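You operate a simulated robot arm through the tools that you are given. There is no shell and no other tool.

You are at the controls of a simulated two-armed robot. One attempt, no reset.

JOB
Loosen the silver sprung clamp's wing bolt, check its spring and sort it.
Fine: wind the bolt right back while the clamp is latched, press the yellow plunger, turn the orange lever back and stand the clamp in the tray that the jig names; leave the other clamps alone.

Only the result counts: the job must be done as asked and must still hold three seconds after the hand-in. Knocking over, shifting, dropping, spilling or breaking anything else fails it.

ROBOT AND FRAMES
Two 7-joint arms with fingered hands on one trunk that stands fixed in place. Base frame: the origin is at the foot of the trunk, x ahead of it, y to its left, z up; the work surface is at about z = 0.86. Units: m, rad, N and s.
The left shoulder is at [0.073, 0.154, 1.234], the right one opposite. With the tool pointing down near the work surface each hand reaches from about 0.4 to 0.86 m from the base axis, measured 20 degrees to its own side. Payload 4 kg a hand.
The tool frame of a hand sits at the grasp point between the pads (the TCP): z along the fingers, y along the line on which they close. The tips reach 0.03 m beyond it. The gripper opens to 0.104 m; its body begins 0.035 m behind the TCP. The gripper is a hand of 3 fingers: y runs from the thumb to the fingers, the wrist lies at [-0.015, -0.104, -0.178] in the tool frame, and closing takes about 1.5 s.
Orientation is that of the tool frame in the base frame, as [roll, pitch, yaw] about the fixed x, y, z axes, in that order (R = Rz(yaw) Ry(pitch) Rx(roll)). With the fingers straight down and the wrist toward the robot, the tool's x, y and z point along [0, 1, 0], [1, 0, 0] and [0, 0, -1] of the base frame.

CONTROLS
- The arms move only by the tool send_rows. It takes "left_motion", "right_motion" or both (then of equal length, played together; a hand with none holds still); each is one flat list of numbers, 6 for each row, row after row: the turn, a rotation vector about the tool's x, y, z in rad, then the shift along the tool's x, y, z in m. In form: [rx, ry, rz, dx, dy, dz, rx, ry, rz, dx, dy, dz, ...]. A call has 1 to 20 rows; each row shifts and turns the commanded pose from where the row before left it, along the tool's axes as they then stand. "left_grip" and "right_grip" are, for a hand that has rows, the finger opening in m, from 0 to 0.104, set as the call begins (left out, the last holds). Each row takes 0.2 s and may step no farther than 0.05 m and 0.15 rad from the row before; otherwise, or with a gripper value out of range, the whole call is refused. A pose out of reach is approached as far as the arm can. The call stops where the force on the tool passes 60 N (or 10 N more than at its start, if that is more) or the arm is blocked; 0.2 s more then pass. Each finger travels about 0.153 m/s and halts on what it meets, pressing with about 32 N; the grip force reading is that of the motor and also rises with nothing between the fingers. The clock runs only during rows and for 0.2 s after the last one: add rows that do not move to give the fingers time. The reply holds the time, the measured pose of the TCP, the force on the tool along the base axes, the opening and the grip force, in the units named above and with some noise, with the torque about the TCP (base axes, N m) and any sound that the robot's microphone picked up.
- Cameras (640 x 400 px; columns grow to the right, rows downward): "scene" is now at [0.1376, -0.0215, 1.4602]; the picture's right is [-0.23, -0.97, -0.00], its down [-0.58, 0.14, -0.80] and it looks along [0.78, -0.19, -0.60] (base axes); focal length 300 px, centre (320, 200). "left" rides on the left gripper at [-0.064, -0.094, -0.117] in its tool frame; the picture's right is [-0.72, -0.33, 0.61], its down [0.64, -0.65, 0.40] and it looks along [0.27, 0.68, 0.68] (tool axes); focal length 238 px, centre (320, 200). "right" rides on the right gripper at [0.064, -0.094, -0.117] in its tool frame; the picture's right is [-0.72, 0.33, -0.61], its down [-0.64, -0.65, 0.40] and it looks along [-0.27, 0.68, 0.68] (tool axes); focal length 238 px, centre (320, 200). There is no depth. A picture from a camera that has moved, and an enlarged one, comes with that camera's place and axes in the base frame and with its lens.
- camera(camera): a new picture of that camera. The clock stands still meanwhile.
- move_column(by): slides the trunk up (or, below 0, down) by that many m; the arms and the scene camera ride with it, the base frame stays. It gives what a move gives, with no picture.
- move_fingers(index, middle, thumb_bend, thumb_turn, hand): sets how far each is bent, from 0 (flat) to 1 (curled in); at 0.3 the hand is open as for a grip, at 0.7 the pads meet at the TCP. One left out holds its place. A second passes; each finger stops where it meets its share of the squeeze, and holds until it gets a number again. A gripper value or a shape takes the hand back. It gives what a move gives, with no picture; readings hold the bend of each and the force on the fingers (four entries, about 0 where the hand has none), thumb and palm. thumb_turn goes from beside the hand (0) to across from the fingers (1), as for a grip.
- set_grasp(shape, hand): the hand has 3 fingers and takes this shape, open, in about a second: jaw (thumb against the fingers, like two jaws); tri (thumb and two fingers); tip (a fingertip pinch); poke (one finger out to press); point (the index stretched); flat (the hand flat); cup (the hand cupped); fist (a fist). The gripper value then closes the fingers along that shape, each until it touches; the sizes above hold for jaw. It gives what a move gives, with no picture.
- pan_tilt(pan, tilt): turns the head with the scene camera to pan (to the left, within 1.501 rad either way) and tilt (down, from -0.506 to 1.204), counted from straight ahead of the robot. It gives what a move gives.
- inspect(camera, box): a new picture of the part [left, top, right, bottom] of that camera's present view, enlarged. The clock stands still meanwhile.
- job_done(): hands the job in; it is judged then, once.

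Nothing tells you positions but the pictures and the camera data. Unless the task says otherwise, let go and move clear before handing in.

The tools are called after "Emit:" as name(argument=value, ...) on one line, values as JSON. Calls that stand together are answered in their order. send_rows: Moves the arms, as the interface text tells. Its arguments: {"type":"object","properties":{"left_motion":{"type":"array","items":{"type":"number"}},"left_grip":{"type":"number"},"right_motion":{"type":"array","items":{"type":"number"}},"right_grip":{"type":"number"}},"required":[]} The other tools are called the same way: move_column (by) moves the trunk up or down; set_grasp (shape, hand) gives the hand a shape; move_fingers (index, middle, thumb_bend, thumb_turn, hand) moves the fingers one by one; pan_tilt (pan, tilt) turns the head that bears the scene camera; camera (camera) takes a picture; inspect (camera, box) takes an enlarged picture of a part of a camera's view; job_done () hands the job in.

At the start:

```text
clock: 0.0
left_eef_pos: [0.5631, 0.1055, 1.2779]
left_ee_rot: [-3.139, 0.001, 1.57]
left_ft_force: [0.4, -0.5, 0.4]
left_moment: [-0.01, 0.01, -0.02]
left_width: 0.1036
left_finger_force: 0.0
left_shape: jaw
left_bend: [0.3, 0.3, 0.3, 0.98]
left_finger forces: [0.1, 0.0, 0.0, 0.1, 0.1, 0.0]
right_eef_pos: [0.5287, -0.3081, 1.2569]
right_ee_rot: [-3.14, -0.002, 1.57]
right_ft_force: [0.5, -0.1, 0.3]
right_moment: [0.02, -0.05, 0.01]
right_width: 0.1036
right_finger_force: 0.1
right_shape: jaw
right_bend: [0.3, 0.3, 0.3, 0.98]
right_finger forces: [0.1, 0.1, 0.0, 0.0, 0.1, 0.0]
trunk travel left (down, up): [-0.65, 0.29]
head pan, tilt (commanded): [-0.237, 0.635]
```

scene: 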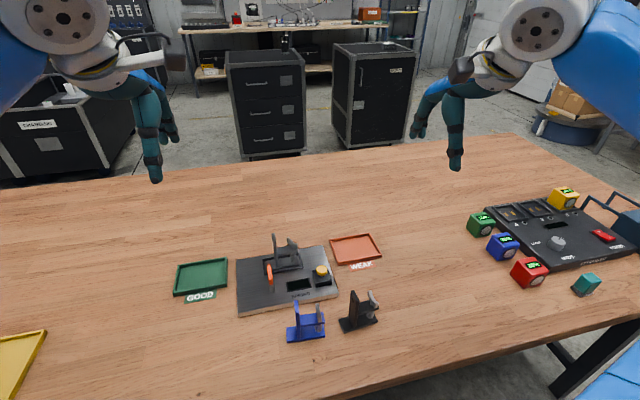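
right: 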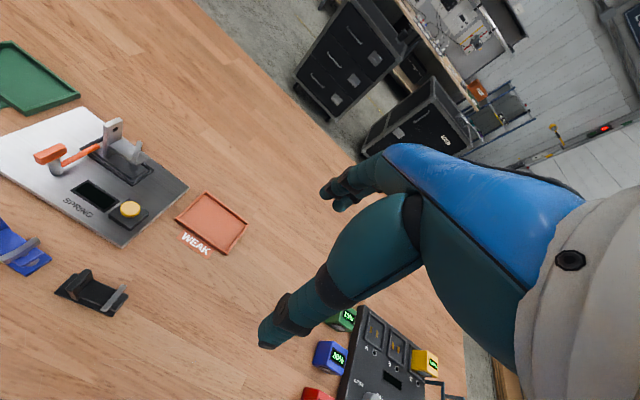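
left: 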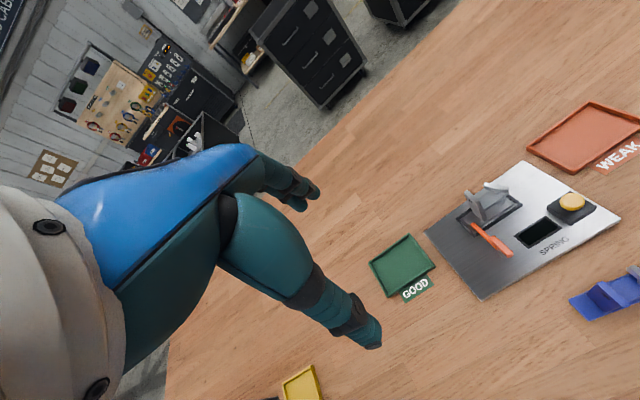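

I see a jig with a silver clamp on it, an orange lever, a yellow plunger, a display window, and a GOOD tray (green) and a WEAK tray (red). I'll look closer before moving.

Emit:
inspect(camera="scene", box=[160, 210, 400, 360])

Emit:
inspect(camera="scene", box=[230, 220, 350, 320])

Emit:
inspect(camera="right", box=[0, 80, 260, 320])

Emit:
inspect(camera="left", box=[350, 90, 640, 320])

```text
2.67 times, centred on (280, 285) of scene
camera zoom: at [0.1376, -0.0215, 1.4602], right [-0.23, -0.97, 0.0], down [-0.58, 0.14, -0.8], along [0.78, -0.19, -0.6], focal length 799 px, centre (427, -27)
```

zoom: 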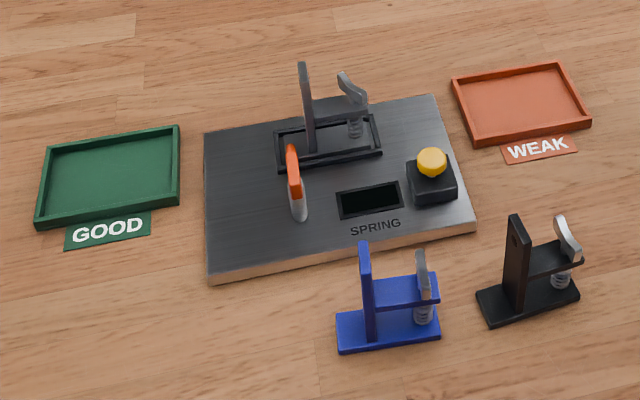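

```text
4.00 times, centred on (290, 270) of scene
camera zoom: at [0.1376, -0.0215, 1.4602], right [-0.23, -0.97, 0.0], down [-0.58, 0.14, -0.8], along [0.78, -0.19, -0.6], focal length 1198 px, centre (440, -80)
```

zoom: 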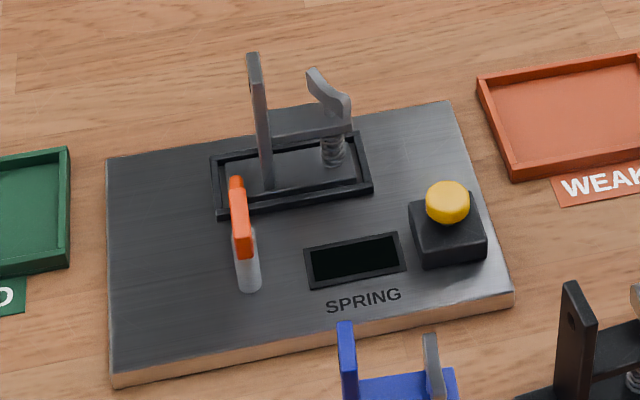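

```text
1.67 times, centred on (130, 200) of right
camera zoom: at [0.4343, -0.2452, 1.3728], right [0.33, -0.72, 0.61], down [-0.65, -0.64, -0.4], along [0.68, -0.27, -0.68], focal length 397 px, centre (637, 200)
```

zoom: 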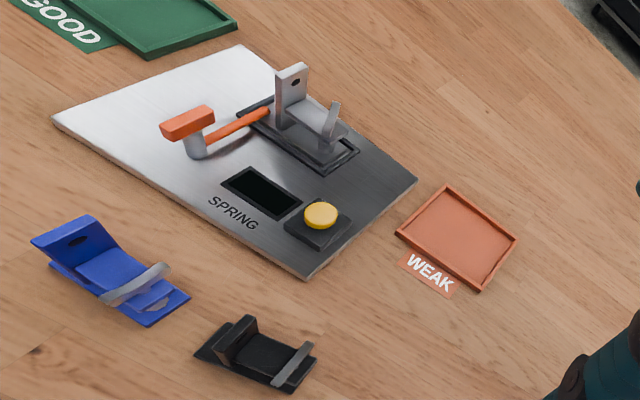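

```text
1.74 times, centred on (495, 205) of left
camera zoom: at [0.4673, 0.0416, 1.3926], right [-0.33, -0.72, -0.61], down [-0.65, 0.64, -0.4], along [0.68, 0.27, -0.68], focal length 414 px, centre (16, 191)
```

zoom: 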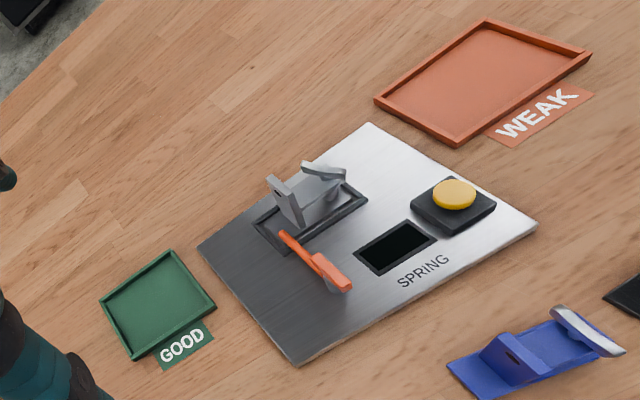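

The jig looks square to the base axes, at about x 0.54–0.70, y −0.16–0.06, with the clamp's socket near (0.658, −0.05). I'm moving the left hand aside and bringing the right wrist camera closer to the clamp.

Emit:
send_rows(right_motion=[0, 0, 0, 0.0285, 0.0039, 0.0221, 0, 0, 0, 0.0285, 0.0039, 0.0221, 0, 0, 0, 0.0285, 0.0039, 0.0221, 0, 0, 0, 0.0285, 0.0039, 0.0221, 0, 0, 0, 0.0285, 0.0039, 0.0221, 0, 0, 0, 0.0285, 0.0039, 0.0221, 0, 0, 0, 0.0285, 0.0039, 0.0221, 0, 0, 0, 0.0285, 0.0039, 0.0221], left_motion=[0, 0, 0, 0.03, 0, 0, 0, 0, 0, 0.03, 0, 0, 0, 0, 0, 0.03, 0, 0, 0, 0, 0, 0.03, 0, 0, 0, 0, 0, 0.03, 0, 0, 0, 0, 0, 0.03, 0, 0, 0, 0, 0, 0, 0, 0, 0, 0, 0, 0, 0, 0])

Emit:
camera(camera="right")

Emit:
camera(camera="scene")

Emit:
camera(camera="left")

```text
clock: 1.8
left_eef_pos: [0.5611, 0.2869, 1.2763]
left_ee_rot: [-3.141, 0.001, 1.57]
left_ft_force: [0.5, -0.6, -0.7]
left_moment: [0.0, -0.01, 0.02]
left_width: 0.1038
left_finger_force: 0.0
left_shape: jaw
left_bend: [0.3, 0.3, 0.3, 0.98]
left_finger forces: [0.0, 0.1, 0.2, 0.1, 0.0, 0.1]
right_eef_pos: [0.5592, -0.0763, 1.0801]
right_ee_rot: [3.141, 0.002, 1.57]
right_ft_force: [0.8, 0.1, 1.0]
right_moment: [-0.01, 0.0, 0.03]
right_width: 0.1038
right_finger_force: 0.0
right_shape: jaw
right_bend: [0.3, 0.3, 0.3, 0.98]
right_finger forces: [0.0, 0.0, 0.0, 0.1, 0.0, 0.1]
trunk travel left (down, up): [-0.65, 0.29]
head pan, tilt (commanded): [-0.237, 0.635]
```

```text
taken
camera right: at [0.4645, -0.0126, 1.1971], right [0.33, -0.72, 0.61], down [-0.65, -0.64, -0.4], along [0.68, -0.27, -0.68], focal length 238 px, centre (320, 200)
```

right: 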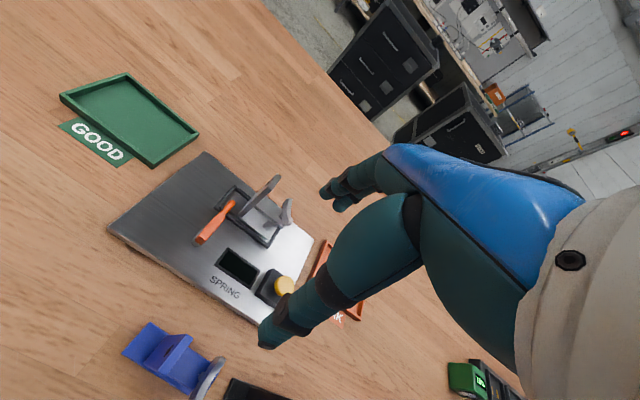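

```text
taken
camera scene: at [0.1391, -0.0187, 1.4601], right [-0.23, -0.97, 0.0], down [-0.58, 0.14, -0.8], along [0.78, -0.19, -0.6], focal length 300 px, centre (320, 200)
```

scene: 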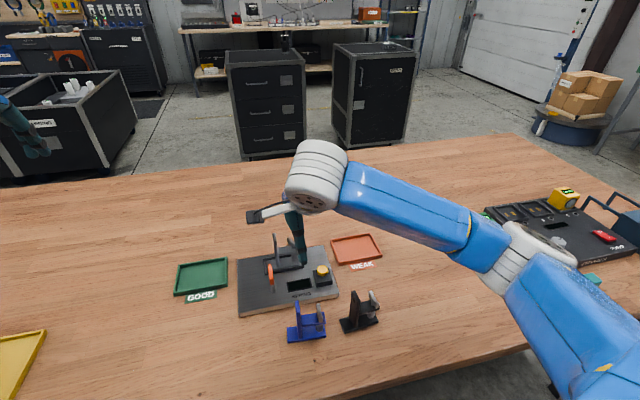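

```text
taken
camera left: at [0.4649, 0.2232, 1.392], right [-0.33, -0.72, -0.61], down [-0.65, 0.64, -0.4], along [0.68, 0.27, -0.68], focal length 238 px, centre (320, 200)
```

left: 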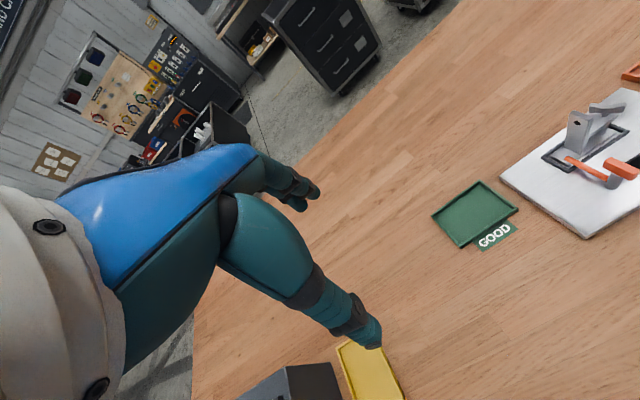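

Emit:
inspect(camera="right", box=[180, 160, 330, 300])

Emit:
inspect(camera="left", box=[520, 70, 640, 240])

Emit:
inspect(camera="right", box=[110, 310, 300, 400])

```text
2.86 times, centred on (255, 230) of right
camera zoom: at [0.4645, -0.0126, 1.1971], right [0.33, -0.72, 0.61], down [-0.65, -0.64, -0.4], along [0.68, -0.27, -0.68], focal length 681 px, centre (506, 114)
```

zoom: 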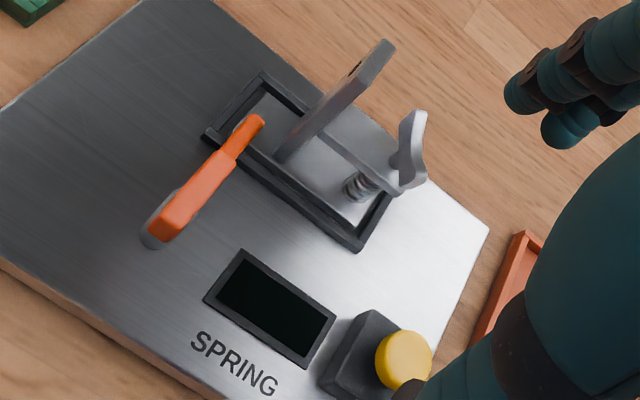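

```text
2.35 times, centred on (580, 155) of left
camera zoom: at [0.4649, 0.2232, 1.392], right [-0.33, -0.72, -0.61], down [-0.65, 0.64, -0.4], along [0.68, 0.27, -0.68], focal length 561 px, centre (-292, 306)
```

zoom: 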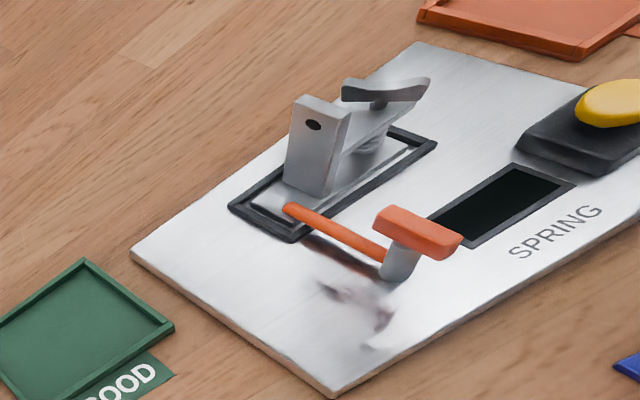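

```text
3.37 times, centred on (205, 355) of right
camera zoom: at [0.4645, -0.0126, 1.1971], right [0.33, -0.72, 0.61], down [-0.65, -0.64, -0.4], along [0.68, -0.27, -0.68], focal length 803 px, centre (707, -322)
```

zoom: 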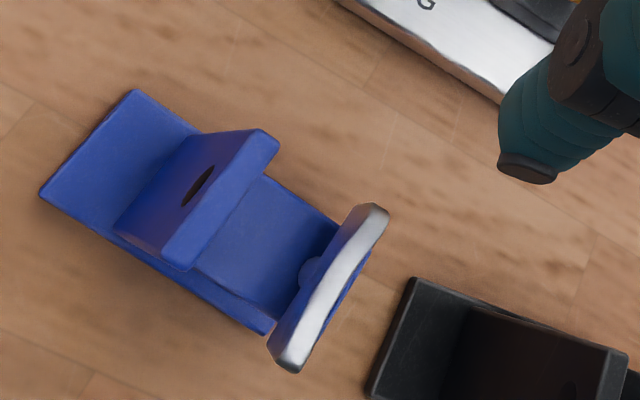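

The silver wing bar sits on the vertical bolt at about (0.653, −0.076, 0.945), and the orange latch lever pivots at about (0.58, −0.016) with its thin arm over the clamp base, so it is latched. Next I put the right hand in poke shape and turn the left wrist so its camera watches the jig.

Emit:
set_grasp(hand="right", shape="poke")

Emit:
send_rows(left_motion=[0, 0, 0.143, 0, 0, 0, 0, 0, 0.143, 0, 0, 0, 0, 0, 0.143, 0, 0, 0, 0, 0, 0.143, 0, 0, 0, 0, 0, 0.143, 0, 0, 0, 0, 0, 0.143, 0, 0, 0, 0, 0, 0.143, 0, 0, 0, 0, 0, 0.143, 0, 0, 0, 0, 0, 0.143, 0, 0, 0, 0, 0, 0.143, 0, 0, 0, 0, 0, 0, -0.0024, 0.0244, 0.0227, 0, 0, 0, -0.0024, 0.0244, 0.0227, 0, 0, 0, -0.0024, 0.0244, 0.0227, 0, 0, 0, -0.0024, 0.0244, 0.0227, 0, 0, 0, -0.0024, 0.0244, 0.0227, 0, 0, 0, -0.0024, 0.0244, 0.0227])

Emit:
camera(camera="left")

Emit:
camera(camera="right")

Emit:
camera(camera="scene")

```text
clock: 2.7
left_eef_pos: [0.5593, 0.2867, 1.2765]
left_ee_rot: [3.142, 0.002, 1.572]
left_ft_force: [-0.5, 0.1, 0.2]
left_moment: [-0.02, 0.01, 0.01]
left_width: 0.1035
left_finger_force: 0.0
left_shape: jaw
left_bend: [0.3, 0.3, 0.3, 0.98]
left_finger forces: [0.1, 0.1, 0.0, 0.1, 0.0, 0.1]
right_eef_pos: [0.5579, -0.077, 1.081]
right_ee_rot: [3.14, 0.001, 1.574]
right_ft_force: [0.0, -0.4, 0.0]
right_moment: [-0.05, 0.02, 0.04]
right_width: 0.0
right_finger_force: 0.0
right_shape: poke
right_bend: [0.7, 0.7, 1.0, 1.0]
right_finger forces: [0.1, 0.0, 0.1, 0.1, 0.0, 0.0]
trunk travel left (down, up): [-0.65, 0.29]
head pan, tilt (commanded): [-0.237, 0.635]
```

```text
clock: 6.1
left_eef_pos: [0.5694, 0.1383, 1.1398]
left_ee_rot: [3.141, -0.001, 0.144]
left_ft_force: [-0.3, -0.8, 0.7]
left_moment: [-0.02, 0.05, 0.01]
left_width: 0.1038
left_finger_force: 0.0
left_shape: jaw
left_bend: [0.3, 0.3, 0.3, 0.98]
left_finger forces: [0.1, 0.1, 0.0, 0.1, 0.0, 0.0]
right_eef_pos: [0.5578, -0.0774, 1.0797]
right_ee_rot: [-3.141, 0.0, 1.573]
right_ft_force: [-0.3, -0.3, -0.6]
right_moment: [-0.03, 0.0, 0.03]
right_width: 0.0
right_finger_force: 0.1
right_shape: poke
right_bend: [0.7, 0.7, 1.0, 1.0]
right_finger forces: [0.0, 0.0, 0.0, 0.0, 0.0, 0.0]
trunk travel left (down, up): [-0.65, 0.29]
head pan, tilt (commanded): [-0.237, 0.635]
```

```text
taken
camera left: at [0.4904, 0.2228, 1.2552], right [-0.76, 0.22, -0.61], down [0.54, 0.74, -0.4], along [0.36, -0.64, -0.68], focal length 238 px, centre (320, 200)
```

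left: 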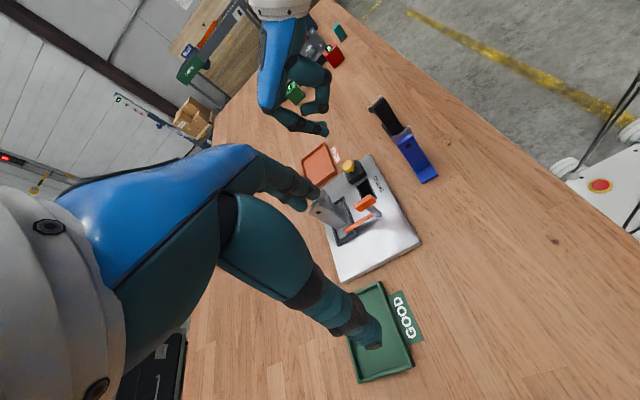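

```text
taken
camera right: at [0.4641, -0.0145, 1.1975], right [0.33, -0.72, 0.61], down [-0.65, -0.64, -0.4], along [0.68, -0.27, -0.68], focal length 238 px, centre (320, 200)
```

right: 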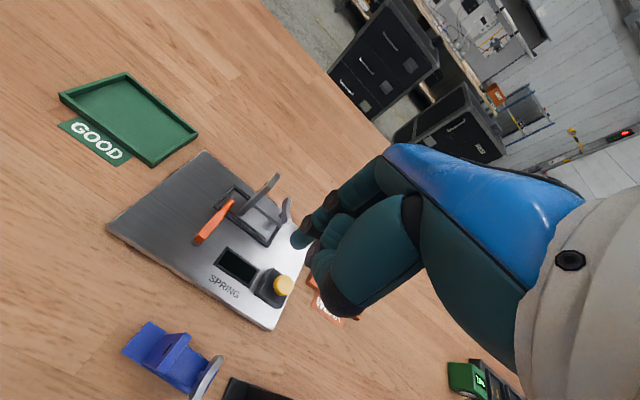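

```text
taken
camera scene: at [0.1387, -0.0208, 1.4601], right [-0.23, -0.97, 0.0], down [-0.58, 0.14, -0.8], along [0.78, -0.19, -0.6], focal length 300 px, centre (320, 200)
```

scene: 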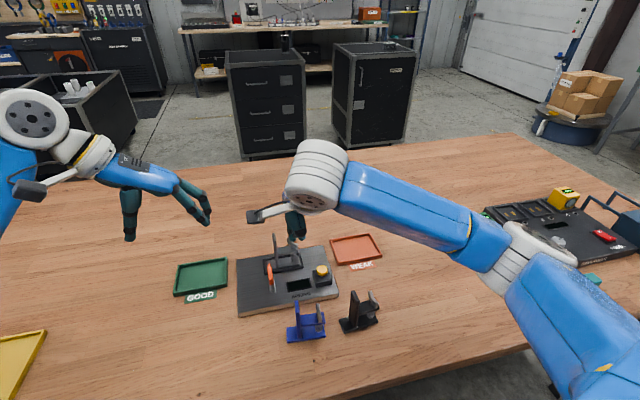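

Emit:
inspect(camera="left", box=[230, 20, 390, 160])

Emit:
inspect(camera="right", box=[230, 130, 460, 330])

Emit:
inspect(camera="scene", box=[230, 190, 350, 310])

Emit:
inspect(camera="left", box=[290, 130, 430, 270])

```text
2.86 times, centred on (310, 90) of left
camera zoom: at [0.4904, 0.2228, 1.2552], right [-0.76, 0.22, -0.61], down [0.54, 0.74, -0.4], along [0.36, -0.64, -0.68], focal length 681 px, centre (349, 514)
```

zoom: 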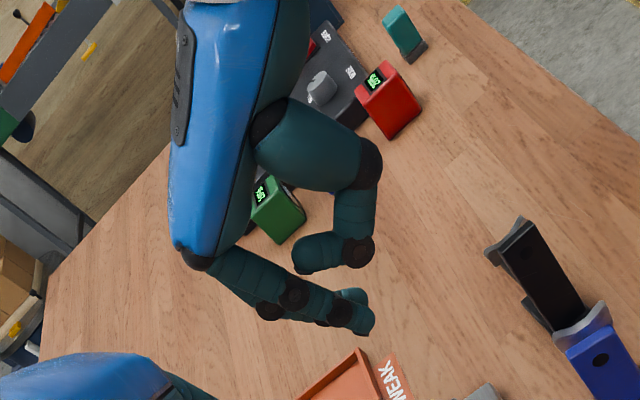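

```text
2.00 times, centred on (345, 230) of right
camera zoom: at [0.4641, -0.0145, 1.1975], right [0.33, -0.72, 0.61], down [-0.65, -0.64, -0.4], along [0.68, -0.27, -0.68], focal length 477 px, centre (270, 140)
```

zoom: 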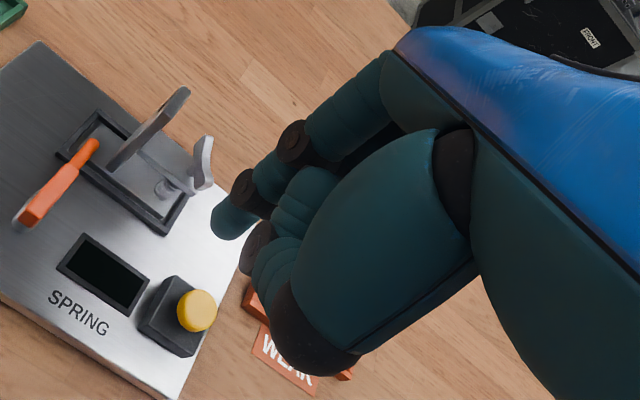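

```text
3.33 times, centred on (290, 250) of scene
camera zoom: at [0.1387, -0.0208, 1.4601], right [-0.23, -0.97, 0.0], down [-0.58, 0.14, -0.8], along [0.78, -0.19, -0.6], focal length 998 px, centre (420, 33)
```

zoom: 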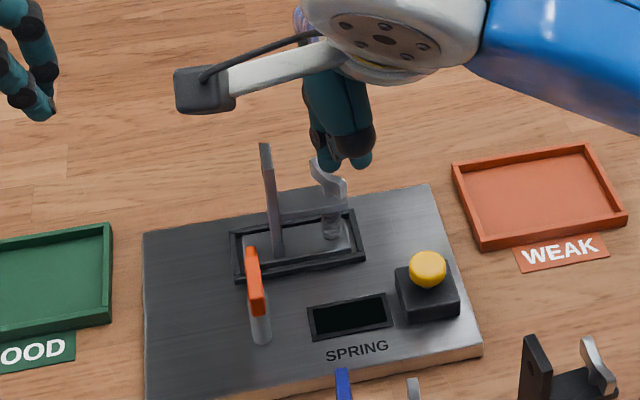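

```text
2.86 times, centred on (360, 200) of left
camera zoom: at [0.4904, 0.2228, 1.2552], right [-0.76, 0.22, -0.61], down [0.54, 0.74, -0.4], along [0.36, -0.64, -0.68], focal length 681 px, centre (206, 200)
```

zoom: 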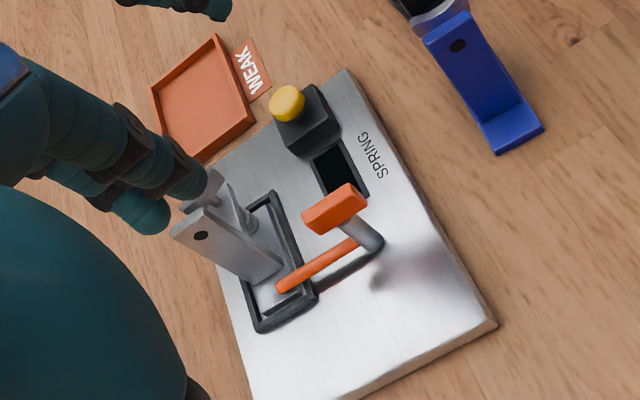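

The poke shape puts both fingertips near the TCP. I want one slim finger pointing down to orbit the wing, so I'll curl the middle finger and thumb and straighten the index a little.

Emit:
move_fingers(hand="right", index=0.45, middle=1.0, thumb_bend=1.0, thumb_turn=0.0)

Emit:
inspect(camera="left", box=[230, 20, 390, 160])

Emit:
inspect(camera="right", box=[230, 130, 460, 330])

Emit:
inspect(camera="scene", box=[230, 190, 350, 310])

```text
clock: 7.1
left_eef_pos: [0.5685, 0.1394, 1.1389]
left_ee_rot: [-3.14, -0.001, 0.141]
left_ft_force: [0.0, 0.2, -0.2]
left_moment: [-0.03, -0.01, -0.01]
left_width: 0.1038
left_finger_force: 0.1
left_shape: jaw
left_bend: [0.3, 0.3, 0.3, 0.98]
left_finger forces: [0.1, 0.1, 0.0, 0.1, 0.0, 0.0]
right_eef_pos: [0.5584, -0.0766, 1.0813]
right_ee_rot: [-3.141, 0.0, 1.571]
right_ft_force: [-0.6, -0.8, -0.2]
right_moment: [0.0, 0.02, 0.01]
right_width: 0.0547
right_finger_force: 0.1
right_shape: fingers
right_bend: [0.45, 1.0, 1.0, 0.0]
right_finger forces: [0.0, 0.1, 0.1, 0.0, 0.0, 0.1]
trunk travel left (down, up): [-0.65, 0.29]
head pan, tilt (commanded): [-0.237, 0.635]
```

```text
2.86 times, centred on (310, 90) of left
camera zoom: at [0.49, 0.2239, 1.2556], right [-0.76, 0.22, -0.61], down [0.54, 0.74, -0.4], along [0.36, -0.64, -0.68], focal length 681 px, centre (349, 514)
```

zoom: 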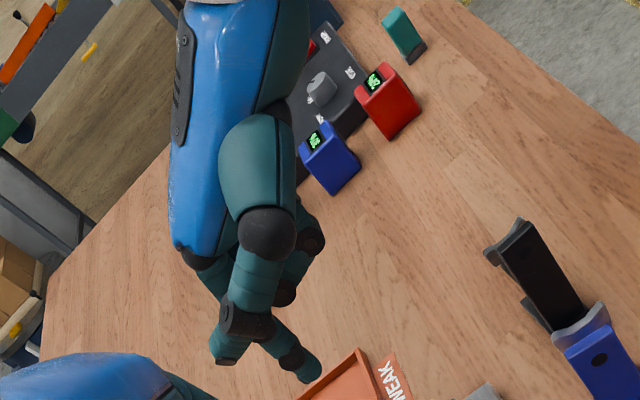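

```text
2.00 times, centred on (345, 230) of right
camera zoom: at [0.4635, -0.0137, 1.1977], right [0.33, -0.72, 0.61], down [-0.65, -0.64, -0.4], along [0.68, -0.27, -0.68], focal length 477 px, centre (270, 140)
```

zoom: 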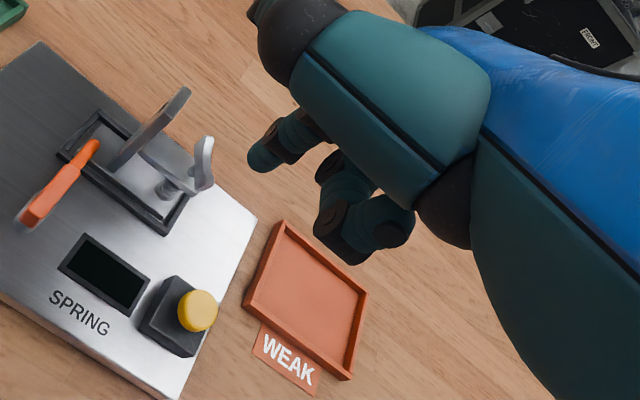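

```text
3.33 times, centred on (290, 250) of scene
camera zoom: at [0.1381, -0.0197, 1.4602], right [-0.23, -0.97, 0.0], down [-0.58, 0.14, -0.8], along [0.78, -0.19, -0.6], focal length 998 px, centre (420, 33)
```

zoom: 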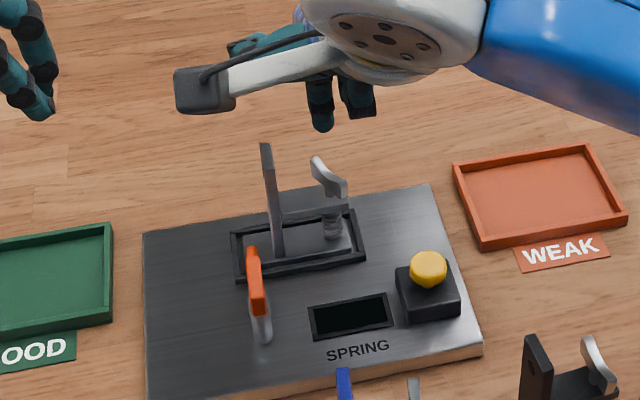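

Emit:
move_fingers(hand="right", index=0.45, middle=1.0, thumb_bend=1.0, thumb_turn=1.0)

Emit:
inspect(camera="left", box=[230, 20, 390, 160])

Emit:
inspect(camera="right", box=[230, 130, 460, 330])

```text
clock: 8.1
left_eef_pos: [0.5674, 0.1381, 1.1394]
left_ee_rot: [-3.14, 0.001, 0.142]
left_ft_force: [-0.2, 0.0, 0.2]
left_moment: [-0.02, -0.01, 0.02]
left_width: 0.1036
left_finger_force: 0.0
left_shape: jaw
left_bend: [0.3, 0.3, 0.3, 0.98]
left_finger forces: [0.1, 0.0, 0.1, 0.0, 0.1, 0.0]
right_eef_pos: [0.5586, -0.0765, 1.081]
right_ee_rot: [-3.141, 0.001, 1.571]
right_ft_force: [-0.8, -0.2, -0.1]
right_moment: [-0.04, 0.0, 0.0]
right_width: 0.0268
right_finger_force: 0.1
right_shape: fingers
right_bend: [0.44, 1.0, 0.99, 0.98]
right_finger forces: [0.1, 0.1, 0.0, 0.1, 0.0, 0.0]
trunk travel left (down, up): [-0.65, 0.29]
head pan, tilt (commanded): [-0.237, 0.635]
```

```text
2.86 times, centred on (310, 90) of left
camera zoom: at [0.49, 0.2239, 1.2555], right [-0.76, 0.22, -0.61], down [0.54, 0.74, -0.4], along [0.36, -0.64, -0.68], focal length 681 px, centre (349, 514)
```

zoom: 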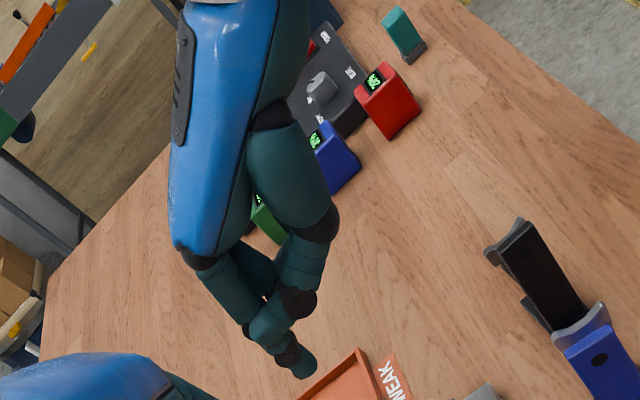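

```text
2.00 times, centred on (345, 230) of right
camera zoom: at [0.4636, -0.0138, 1.1976], right [0.33, -0.72, 0.61], down [-0.65, -0.64, -0.4], along [0.68, -0.27, -0.68], focal length 477 px, centre (270, 140)
```

zoom: 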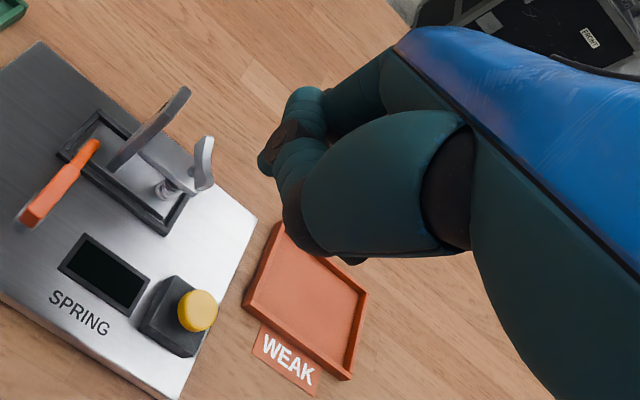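

The index at 0.45 bend hangs nearly straight down, about 0.0375 m ahead of the TCP and 0.027 m beyond it. The curled thumb crowds it, so I'll flatten the thumb and look again.

Emit:
move_fingers(hand="right", index=0.45, middle=1.0, thumb_bend=0.0, thumb_turn=1.0)

Emit:
inspect(camera="left", box=[230, 20, 390, 160])

Emit:
inspect(camera="right", box=[230, 130, 460, 330])

Emit:
inspect(camera="scene", box=[230, 190, 350, 310])

```text
clock: 9.1
left_eef_pos: [0.5682, 0.139, 1.1388]
left_ee_rot: [3.141, 0.0, 0.142]
left_ft_force: [1.0, -0.2, 0.2]
left_moment: [0.02, -0.03, -0.03]
left_width: 0.1033
left_finger_force: 0.1
left_shape: jaw
left_bend: [0.3, 0.3, 0.3, 0.98]
left_finger forces: [0.0, 0.0, 0.0, 0.1, 0.1, 0.1]
right_eef_pos: [0.5586, -0.0778, 1.0813]
right_ee_rot: [-3.141, 0.0, 1.571]
right_ft_force: [0.2, 0.0, 0.6]
right_moment: [-0.01, 0.02, 0.02]
right_width: 0.1036
right_finger_force: 0.1
right_shape: fingers
right_bend: [0.45, 1.0, 0.0, 0.95]
right_finger forces: [0.0, 0.0, 0.0, 0.1, 0.0, 0.1]
trunk travel left (down, up): [-0.65, 0.29]
head pan, tilt (commanded): [-0.237, 0.635]
```

```text
2.86 times, centred on (310, 90) of left
camera zoom: at [0.49, 0.2239, 1.2555], right [-0.76, 0.22, -0.61], down [0.54, 0.74, -0.4], along [0.36, -0.64, -0.68], focal length 681 px, centre (349, 514)
```

zoom: 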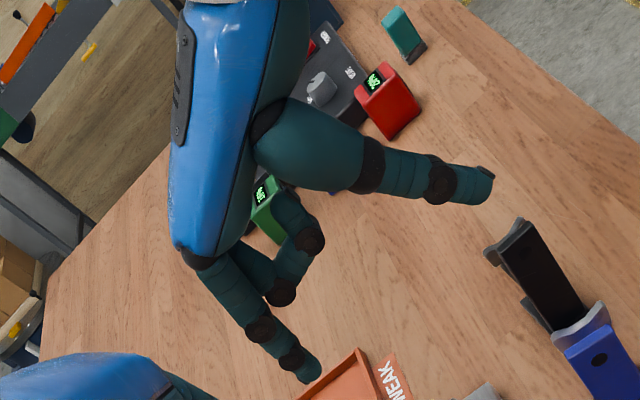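

```text
2.00 times, centred on (345, 230) of right
camera zoom: at [0.4636, -0.0138, 1.1976], right [0.33, -0.72, 0.61], down [-0.65, -0.64, -0.4], along [0.68, -0.27, -0.68], focal length 477 px, centre (270, 140)
```

zoom: 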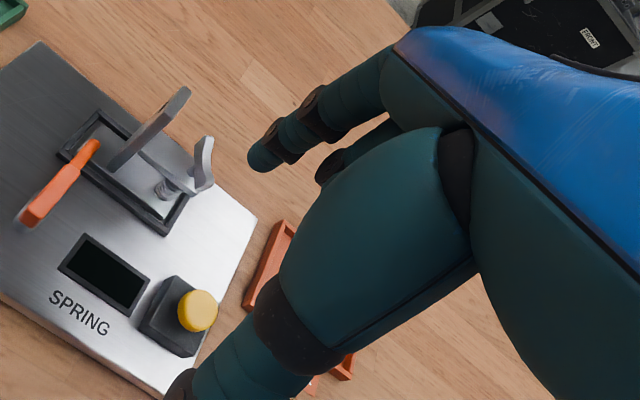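

```text
3.33 times, centred on (290, 250) of scene
camera zoom: at [0.1382, -0.0198, 1.4602], right [-0.23, -0.97, 0.0], down [-0.58, 0.14, -0.8], along [0.78, -0.19, -0.6], focal length 998 px, centre (420, 33)
```

zoom: 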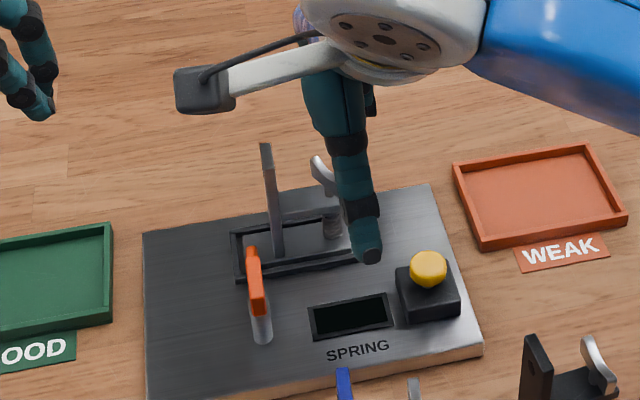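

Flat thumb works: its tip is about 0.083 m behind the TCP and well clear. I'll also flatten the middle finger so that only the index hangs down.

Emit:
move_fingers(hand="right", index=0.45, middle=0.0, thumb_bend=0.0, thumb_turn=1.0)

Emit:
inspect(camera="left", box=[230, 20, 390, 160])

Emit:
inspect(camera="right", box=[200, 110, 430, 310])

Emit:
inspect(camera="right", box=[230, 160, 330, 240])

```text
clock: 10.1
left_eef_pos: [0.5681, 0.1401, 1.1386]
left_ee_rot: [3.141, 0.001, 0.142]
left_ft_force: [-0.9, -0.5, 0.8]
left_moment: [0.03, -0.02, -0.03]
left_width: 0.1038
left_finger_force: 0.1
left_shape: jaw
left_bend: [0.3, 0.3, 0.3, 0.98]
left_finger forces: [0.0, 0.0, 0.1, 0.0, 0.1, 0.0]
right_eef_pos: [0.5582, -0.0763, 1.0817]
right_ee_rot: [3.139, 0.001, 1.57]
right_ft_force: [-0.4, 0.3, -0.5]
right_moment: [0.01, 0.03, 0.04]
right_width: 0.1039
right_finger_force: 0.0
right_shape: fingers
right_bend: [0.45, 0.0, 0.0, 0.95]
right_finger forces: [0.1, 0.0, 0.0, 0.0, 0.1, 0.0]
trunk travel left (down, up): [-0.65, 0.29]
head pan, tilt (commanded): [-0.237, 0.635]
```

```text
2.86 times, centred on (310, 90) of left
camera zoom: at [0.49, 0.2239, 1.2555], right [-0.76, 0.22, -0.61], down [0.54, 0.74, -0.4], along [0.36, -0.64, -0.68], focal length 681 px, centre (349, 514)
```

zoom: 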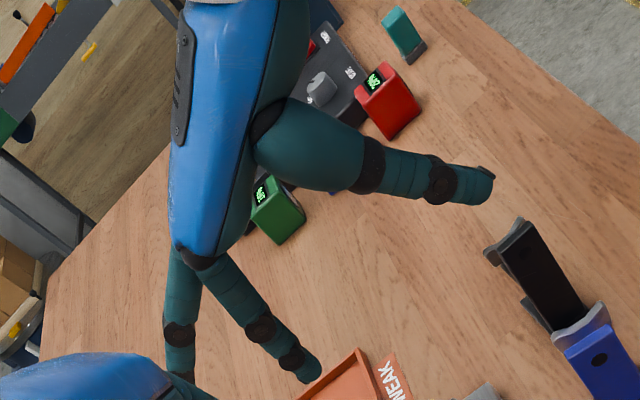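

```text
2.00 times, centred on (315, 210) of right
camera zoom: at [0.4636, -0.0138, 1.1976], right [0.33, -0.72, 0.61], down [-0.65, -0.64, -0.4], along [0.68, -0.27, -0.68], focal length 477 px, centre (330, 180)
```

zoom: 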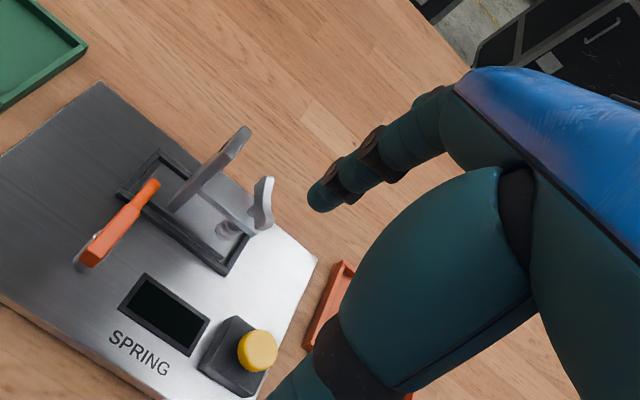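

```text
5.00 times, centred on (280, 200) of right
camera zoom: at [0.4636, -0.0138, 1.1976], right [0.33, -0.72, 0.61], down [-0.65, -0.64, -0.4], along [0.68, -0.27, -0.68], focal length 1192 px, centre (520, 200)
```

zoom: 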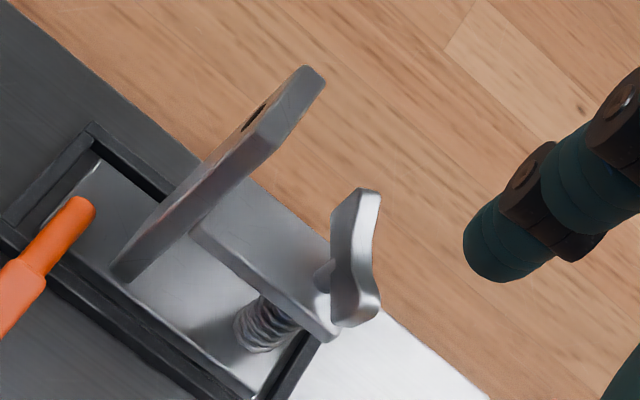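

The wing lies at about 22° from x around a bolt axis at roughly (0.655, −0.0775), and its tops are near z 0.952. I'll bring the index tip beside the wing on its −y side, then descend.

Emit:
send_rows(right_motion=[0, 0, 0, -0.0114, 0.0237, 0, 0, 0, 0, -0.0114, 0.0237, 0, 0, 0, 0, -0.0113, 0.0238, 0, 0, 0, 0, 0, 0, 0.03, 0, 0, 0, 0, 0, 0.03, 0, 0, 0, 0, 0, 0.02, 0, 0, 0, 0, 0, 0])

Emit:
camera(camera="right")

Emit:
inspect(camera="right", box=[200, 130, 330, 250])

Emit:
inspect(camera="left", box=[230, 90, 430, 250])

Emit:
inspect(camera="scene", box=[230, 190, 370, 310])

```text
clock: 11.7
left_eef_pos: [0.5694, 0.1404, 1.1399]
left_ee_rot: [3.141, 0.0, 0.141]
left_ft_force: [-0.8, -0.3, 1.2]
left_moment: [0.01, 0.0, 0.0]
left_width: 0.1036
left_finger_force: 0.0
left_shape: jaw
left_bend: [0.3, 0.3, 0.3, 0.98]
left_finger forces: [0.0, 0.0, 0.0, 0.1, 0.0, 0.1]
right_eef_pos: [0.6308, -0.112, 0.9993]
right_ee_rot: [-3.141, -0.001, 1.573]
right_ft_force: [0.1, -0.3, -0.2]
right_moment: [0.02, 0.03, 0.01]
right_width: 0.1038
right_finger_force: 0.1
right_shape: fingers
right_bend: [0.45, 0.0, 0.0, 0.95]
right_finger forces: [0.0, 0.0, 0.1, 0.0, 0.0, 0.0]
trunk travel left (down, up): [-0.65, 0.29]
head pan, tilt (commanded): [-0.237, 0.635]
```

```text
taken
camera right: at [0.5352, -0.05, 1.1171], right [0.33, -0.72, 0.61], down [-0.65, -0.64, -0.4], along [0.68, -0.27, -0.68], focal length 238 px, centre (320, 200)
```

right: 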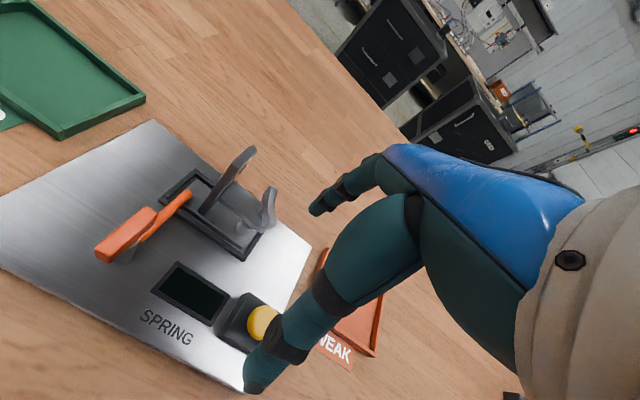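

```text
3.33 times, centred on (265, 190) of right
camera zoom: at [0.5352, -0.05, 1.1171], right [0.33, -0.72, 0.61], down [-0.65, -0.64, -0.4], along [0.68, -0.27, -0.68], focal length 794 px, centre (503, 233)
```

zoom: 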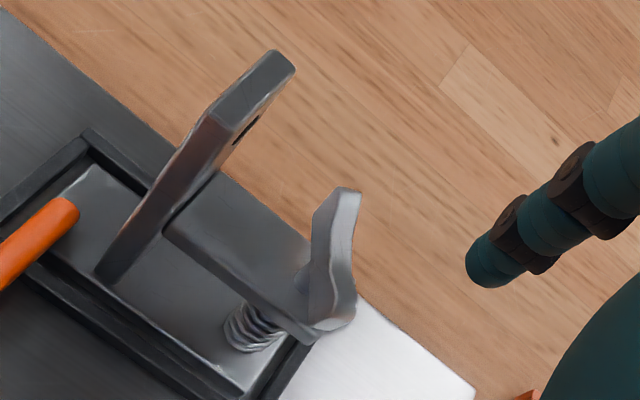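

```text
2.50 times, centred on (330, 170) of left
camera zoom: at [0.49, 0.2239, 1.2556], right [-0.76, 0.22, -0.61], down [0.54, 0.74, -0.4], along [0.36, -0.64, -0.68], focal length 596 px, centre (295, 275)
```

zoom: 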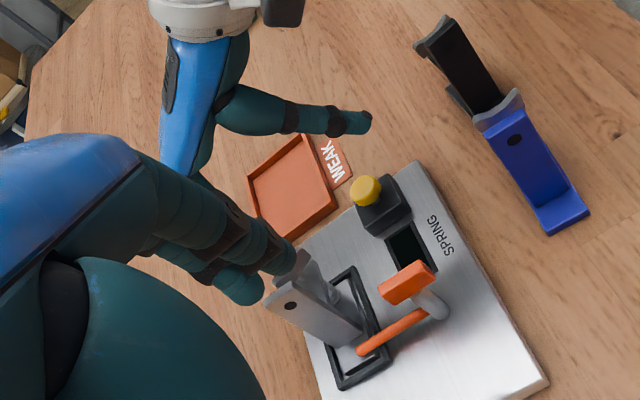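

```text
3.33 times, centred on (300, 250) of scene
camera zoom: at [0.1382, -0.0198, 1.4602], right [-0.23, -0.97, 0.0], down [-0.58, 0.14, -0.8], along [0.78, -0.19, -0.6], focal length 998 px, centre (387, 33)
```

zoom: 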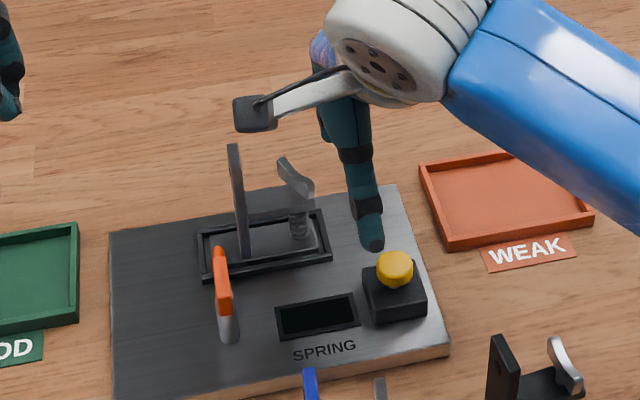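

The index tip is at about (0.667, −0.105) beside the wing, as planned. Now I descend to wing height and make a first short counter-clockwise push to test the bolt.

Emit:
send_rows(right_motion=[0, 0, 0, 0, 0, 0.017, 0, 0, 0, 0, 0, 0.017, 0, 0, 0, 0, 0, 0, 0, 0, 0, 0.008, 0.0005, 0, 0, 0, 0, 0.008, 0.0005, 0, 0, 0, 0, 0.00481, 0.00278, 0, 0, 0, 0, 0.00547, 0.00096, 0, 0, 0, 0, 0.00547, -0.00096, 0, 0, 0, 0, 0.00481, -0.00278, 0, 0, 0, 0, 0, 0, 0])

Emit:
inspect(camera="right", box=[200, 130, 330, 250])

Emit:
inspect(camera="scene", box=[230, 190, 370, 310])

```text
clock: 13.9
left_eef_pos: [0.5679, 0.14, 1.1401]
left_ee_rot: [-3.14, 0.001, 0.142]
left_ft_force: [-0.1, 0.4, -0.3]
left_moment: [0.02, -0.01, 0.02]
left_width: 0.1037
left_finger_force: 0.0
left_shape: jaw
left_bend: [0.3, 0.3, 0.3, 0.98]
left_finger forces: [0.0, 0.0, 0.0, 0.0, 0.0, 0.0]
right_eef_pos: [0.6312, -0.0769, 0.9647]
right_ee_rot: [3.14, 0.001, 1.572]
right_ft_force: [0.2, -0.8, 0.3]
right_moment: [0.01, -0.02, -0.04]
right_width: 0.1042
right_finger_force: 0.5
right_shape: fingers
right_bend: [0.45, 0.0, 0.0, 0.95]
right_finger forces: [1.0, 0.1, 0.1, 0.0, 0.0, 0.1]
trunk travel left (down, up): [-0.65, 0.29]
head pan, tilt (commanded): [-0.237, 0.635]
```

```text
3.33 times, centred on (265, 190) of right
camera zoom: at [0.5368, -0.0133, 1.0822], right [0.33, -0.72, 0.61], down [-0.65, -0.64, -0.4], along [0.68, -0.27, -0.68], focal length 794 px, centre (503, 233)
```

zoom: 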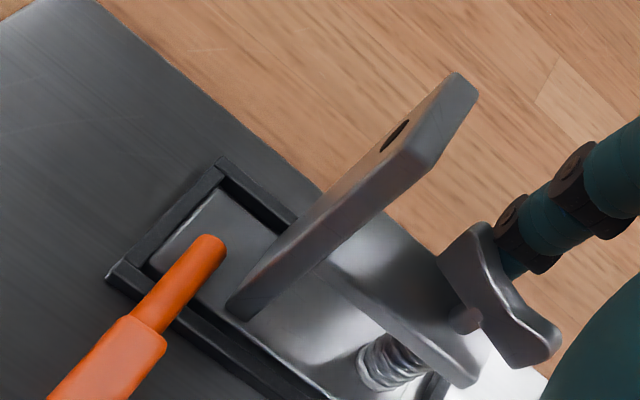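

```text
3.33 times, centred on (300, 250) of scene
camera zoom: at [0.1384, -0.02, 1.4602], right [-0.23, -0.97, 0.0], down [-0.58, 0.14, -0.8], along [0.78, -0.19, -0.6], focal length 998 px, centre (387, 33)
```

zoom: 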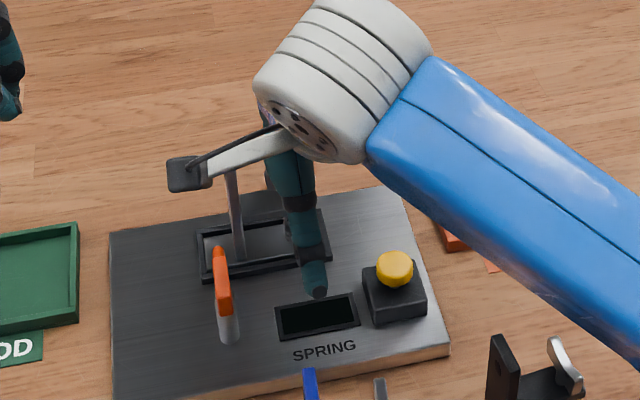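

The wing turned freely from about 23° to roughly 65° with little force. I'll continue the orbit for a full revolution.

Emit:
send_rows(right_motion=[0, 0, 0, 0.00358, -0.00426, 0, 0, 0, 0, 0.0019, -0.00522, 0, 0, 0, 0, 0, -0.00556, 0, 0, 0, 0, -0.0019, -0.00522, 0, 0, 0, 0, -0.00358, -0.00426, 0, 0, 0, 0, -0.00481, -0.00278, 0, 0, 0, 0, -0.00547, -0.00096, 0, 0, 0, 0, -0.00547, 0.00096, 0, 0, 0, 0, -0.00481, 0.00278, 0, 0, 0, 0, -0.00358, 0.00426, 0, 0, 0, 0, -0.0019, 0.00522, 0, 0, 0, 0, 0, 0.00556, 0, 0, 0, 0, 0.0019, 0.00522, 0, 0, 0, 0, 0.00358, 0.00426, 0, 0, 0, 0, 0.00481, 0.00278, 0, 0, 0, 0, 0.00547, 0.00096, 0, 0, 0, 0, 0.00547, -0.00096, 0, 0, 0, 0, 0.00481, -0.00278, 0])

Emit:
inspect(camera="right", box=[200, 130, 330, 250])

Emit:
inspect(camera="left", box=[260, 130, 430, 270])

```text
clock: 17.7
left_eef_pos: [0.5669, 0.1412, 1.141]
left_ee_rot: [-3.141, -0.002, 0.143]
left_ft_force: [-0.1, 0.4, 0.7]
left_moment: [0.01, -0.02, -0.03]
left_width: 0.1035
left_finger_force: 0.0
left_shape: jaw
left_bend: [0.3, 0.3, 0.3, 0.98]
left_finger forces: [0.1, 0.0, 0.1, 0.0, 0.1, 0.1]
right_eef_pos: [0.6292, -0.0768, 0.9656]
right_ee_rot: [3.14, 0.003, 1.569]
right_ft_force: [-0.9, -0.6, 0.1]
right_moment: [-0.02, 0.01, 0.0]
right_width: 0.1037
right_finger_force: 0.1
right_shape: fingers
right_bend: [0.45, 0.0, 0.0, 0.95]
right_finger forces: [0.0, 0.0, 0.1, 0.0, 0.1, 0.0]
trunk travel left (down, up): [-0.65, 0.29]
head pan, tilt (commanded): [-0.237, 0.635]
```

```text
3.33 times, centred on (265, 190) of right
camera zoom: at [0.5348, -0.0131, 1.083], right [0.32, -0.72, 0.61], down [-0.65, -0.64, -0.4], along [0.68, -0.27, -0.68], focal length 794 px, centre (503, 233)
```

zoom: 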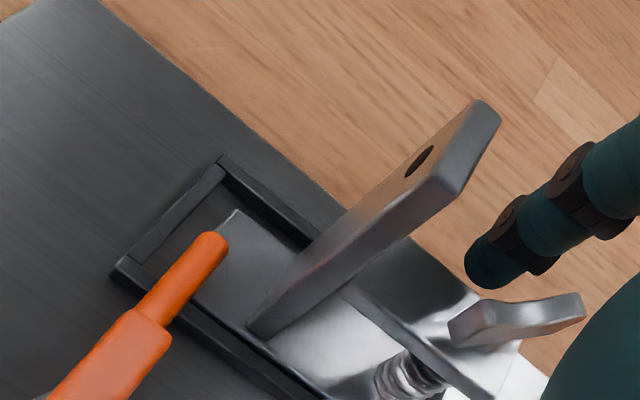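

```text
2.86 times, centred on (345, 200) of left
camera zoom: at [0.4883, 0.2244, 1.2562], right [-0.76, 0.22, -0.61], down [0.54, 0.74, -0.4], along [0.36, -0.64, -0.68], focal length 681 px, centre (249, 200)
```

zoom: 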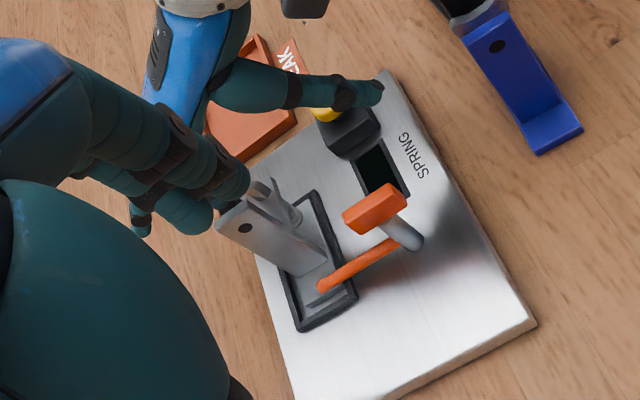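

The clamp seems to have slid slightly in its socket and the wing is now at a different angle than the finger. I'll look closely before pushing more.

Emit:
inspect(camera="right", box=[200, 150, 300, 250])

Emit:
inspect(camera="left", box=[300, 180, 370, 250])

Emit:
inspect(camera="scene", box=[260, 230, 350, 300])

```text
4.00 times, centred on (250, 200) of right
camera zoom: at [0.5348, -0.0131, 1.083], right [0.32, -0.72, 0.61], down [-0.65, -0.64, -0.4], along [0.68, -0.27, -0.68], focal length 953 px, centre (600, 200)
```

zoom: 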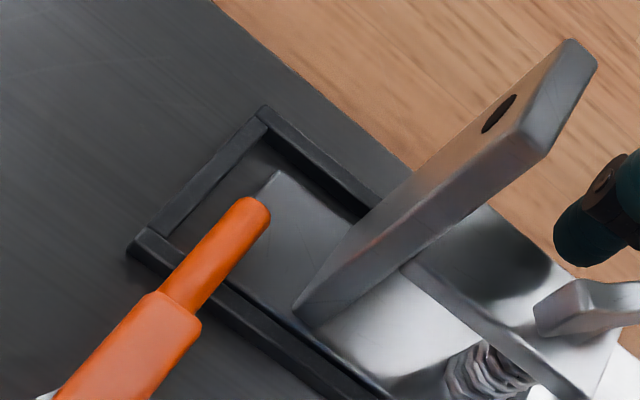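

```text
5.71 times, centred on (335, 215) of left
camera zoom: at [0.4883, 0.2244, 1.2562], right [-0.76, 0.22, -0.61], down [0.54, 0.74, -0.4], along [0.36, -0.64, -0.68], focal length 1362 px, centre (234, 114)
```

zoom: 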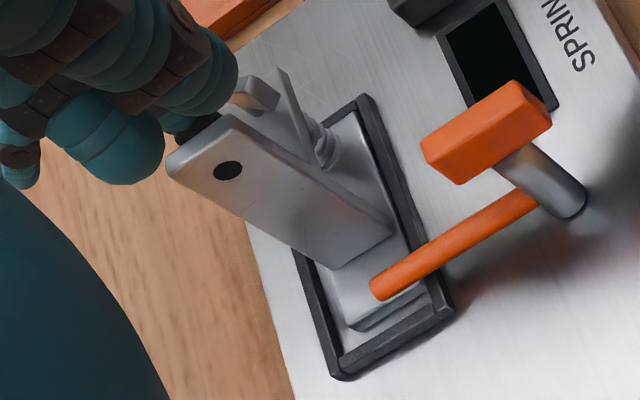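

```text
5.71 times, centred on (305, 265) of scene
camera zoom: at [0.1371, -0.0209, 1.4603], right [-0.23, -0.97, 0.0], down [-0.58, 0.14, -0.8], along [0.78, -0.19, -0.59], focal length 1711 px, centre (406, -171)
```

zoom: 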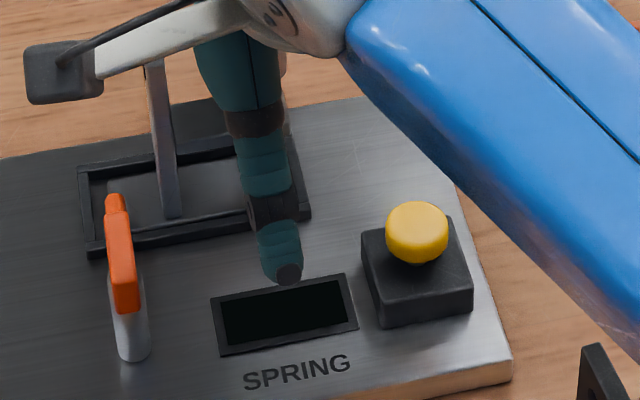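

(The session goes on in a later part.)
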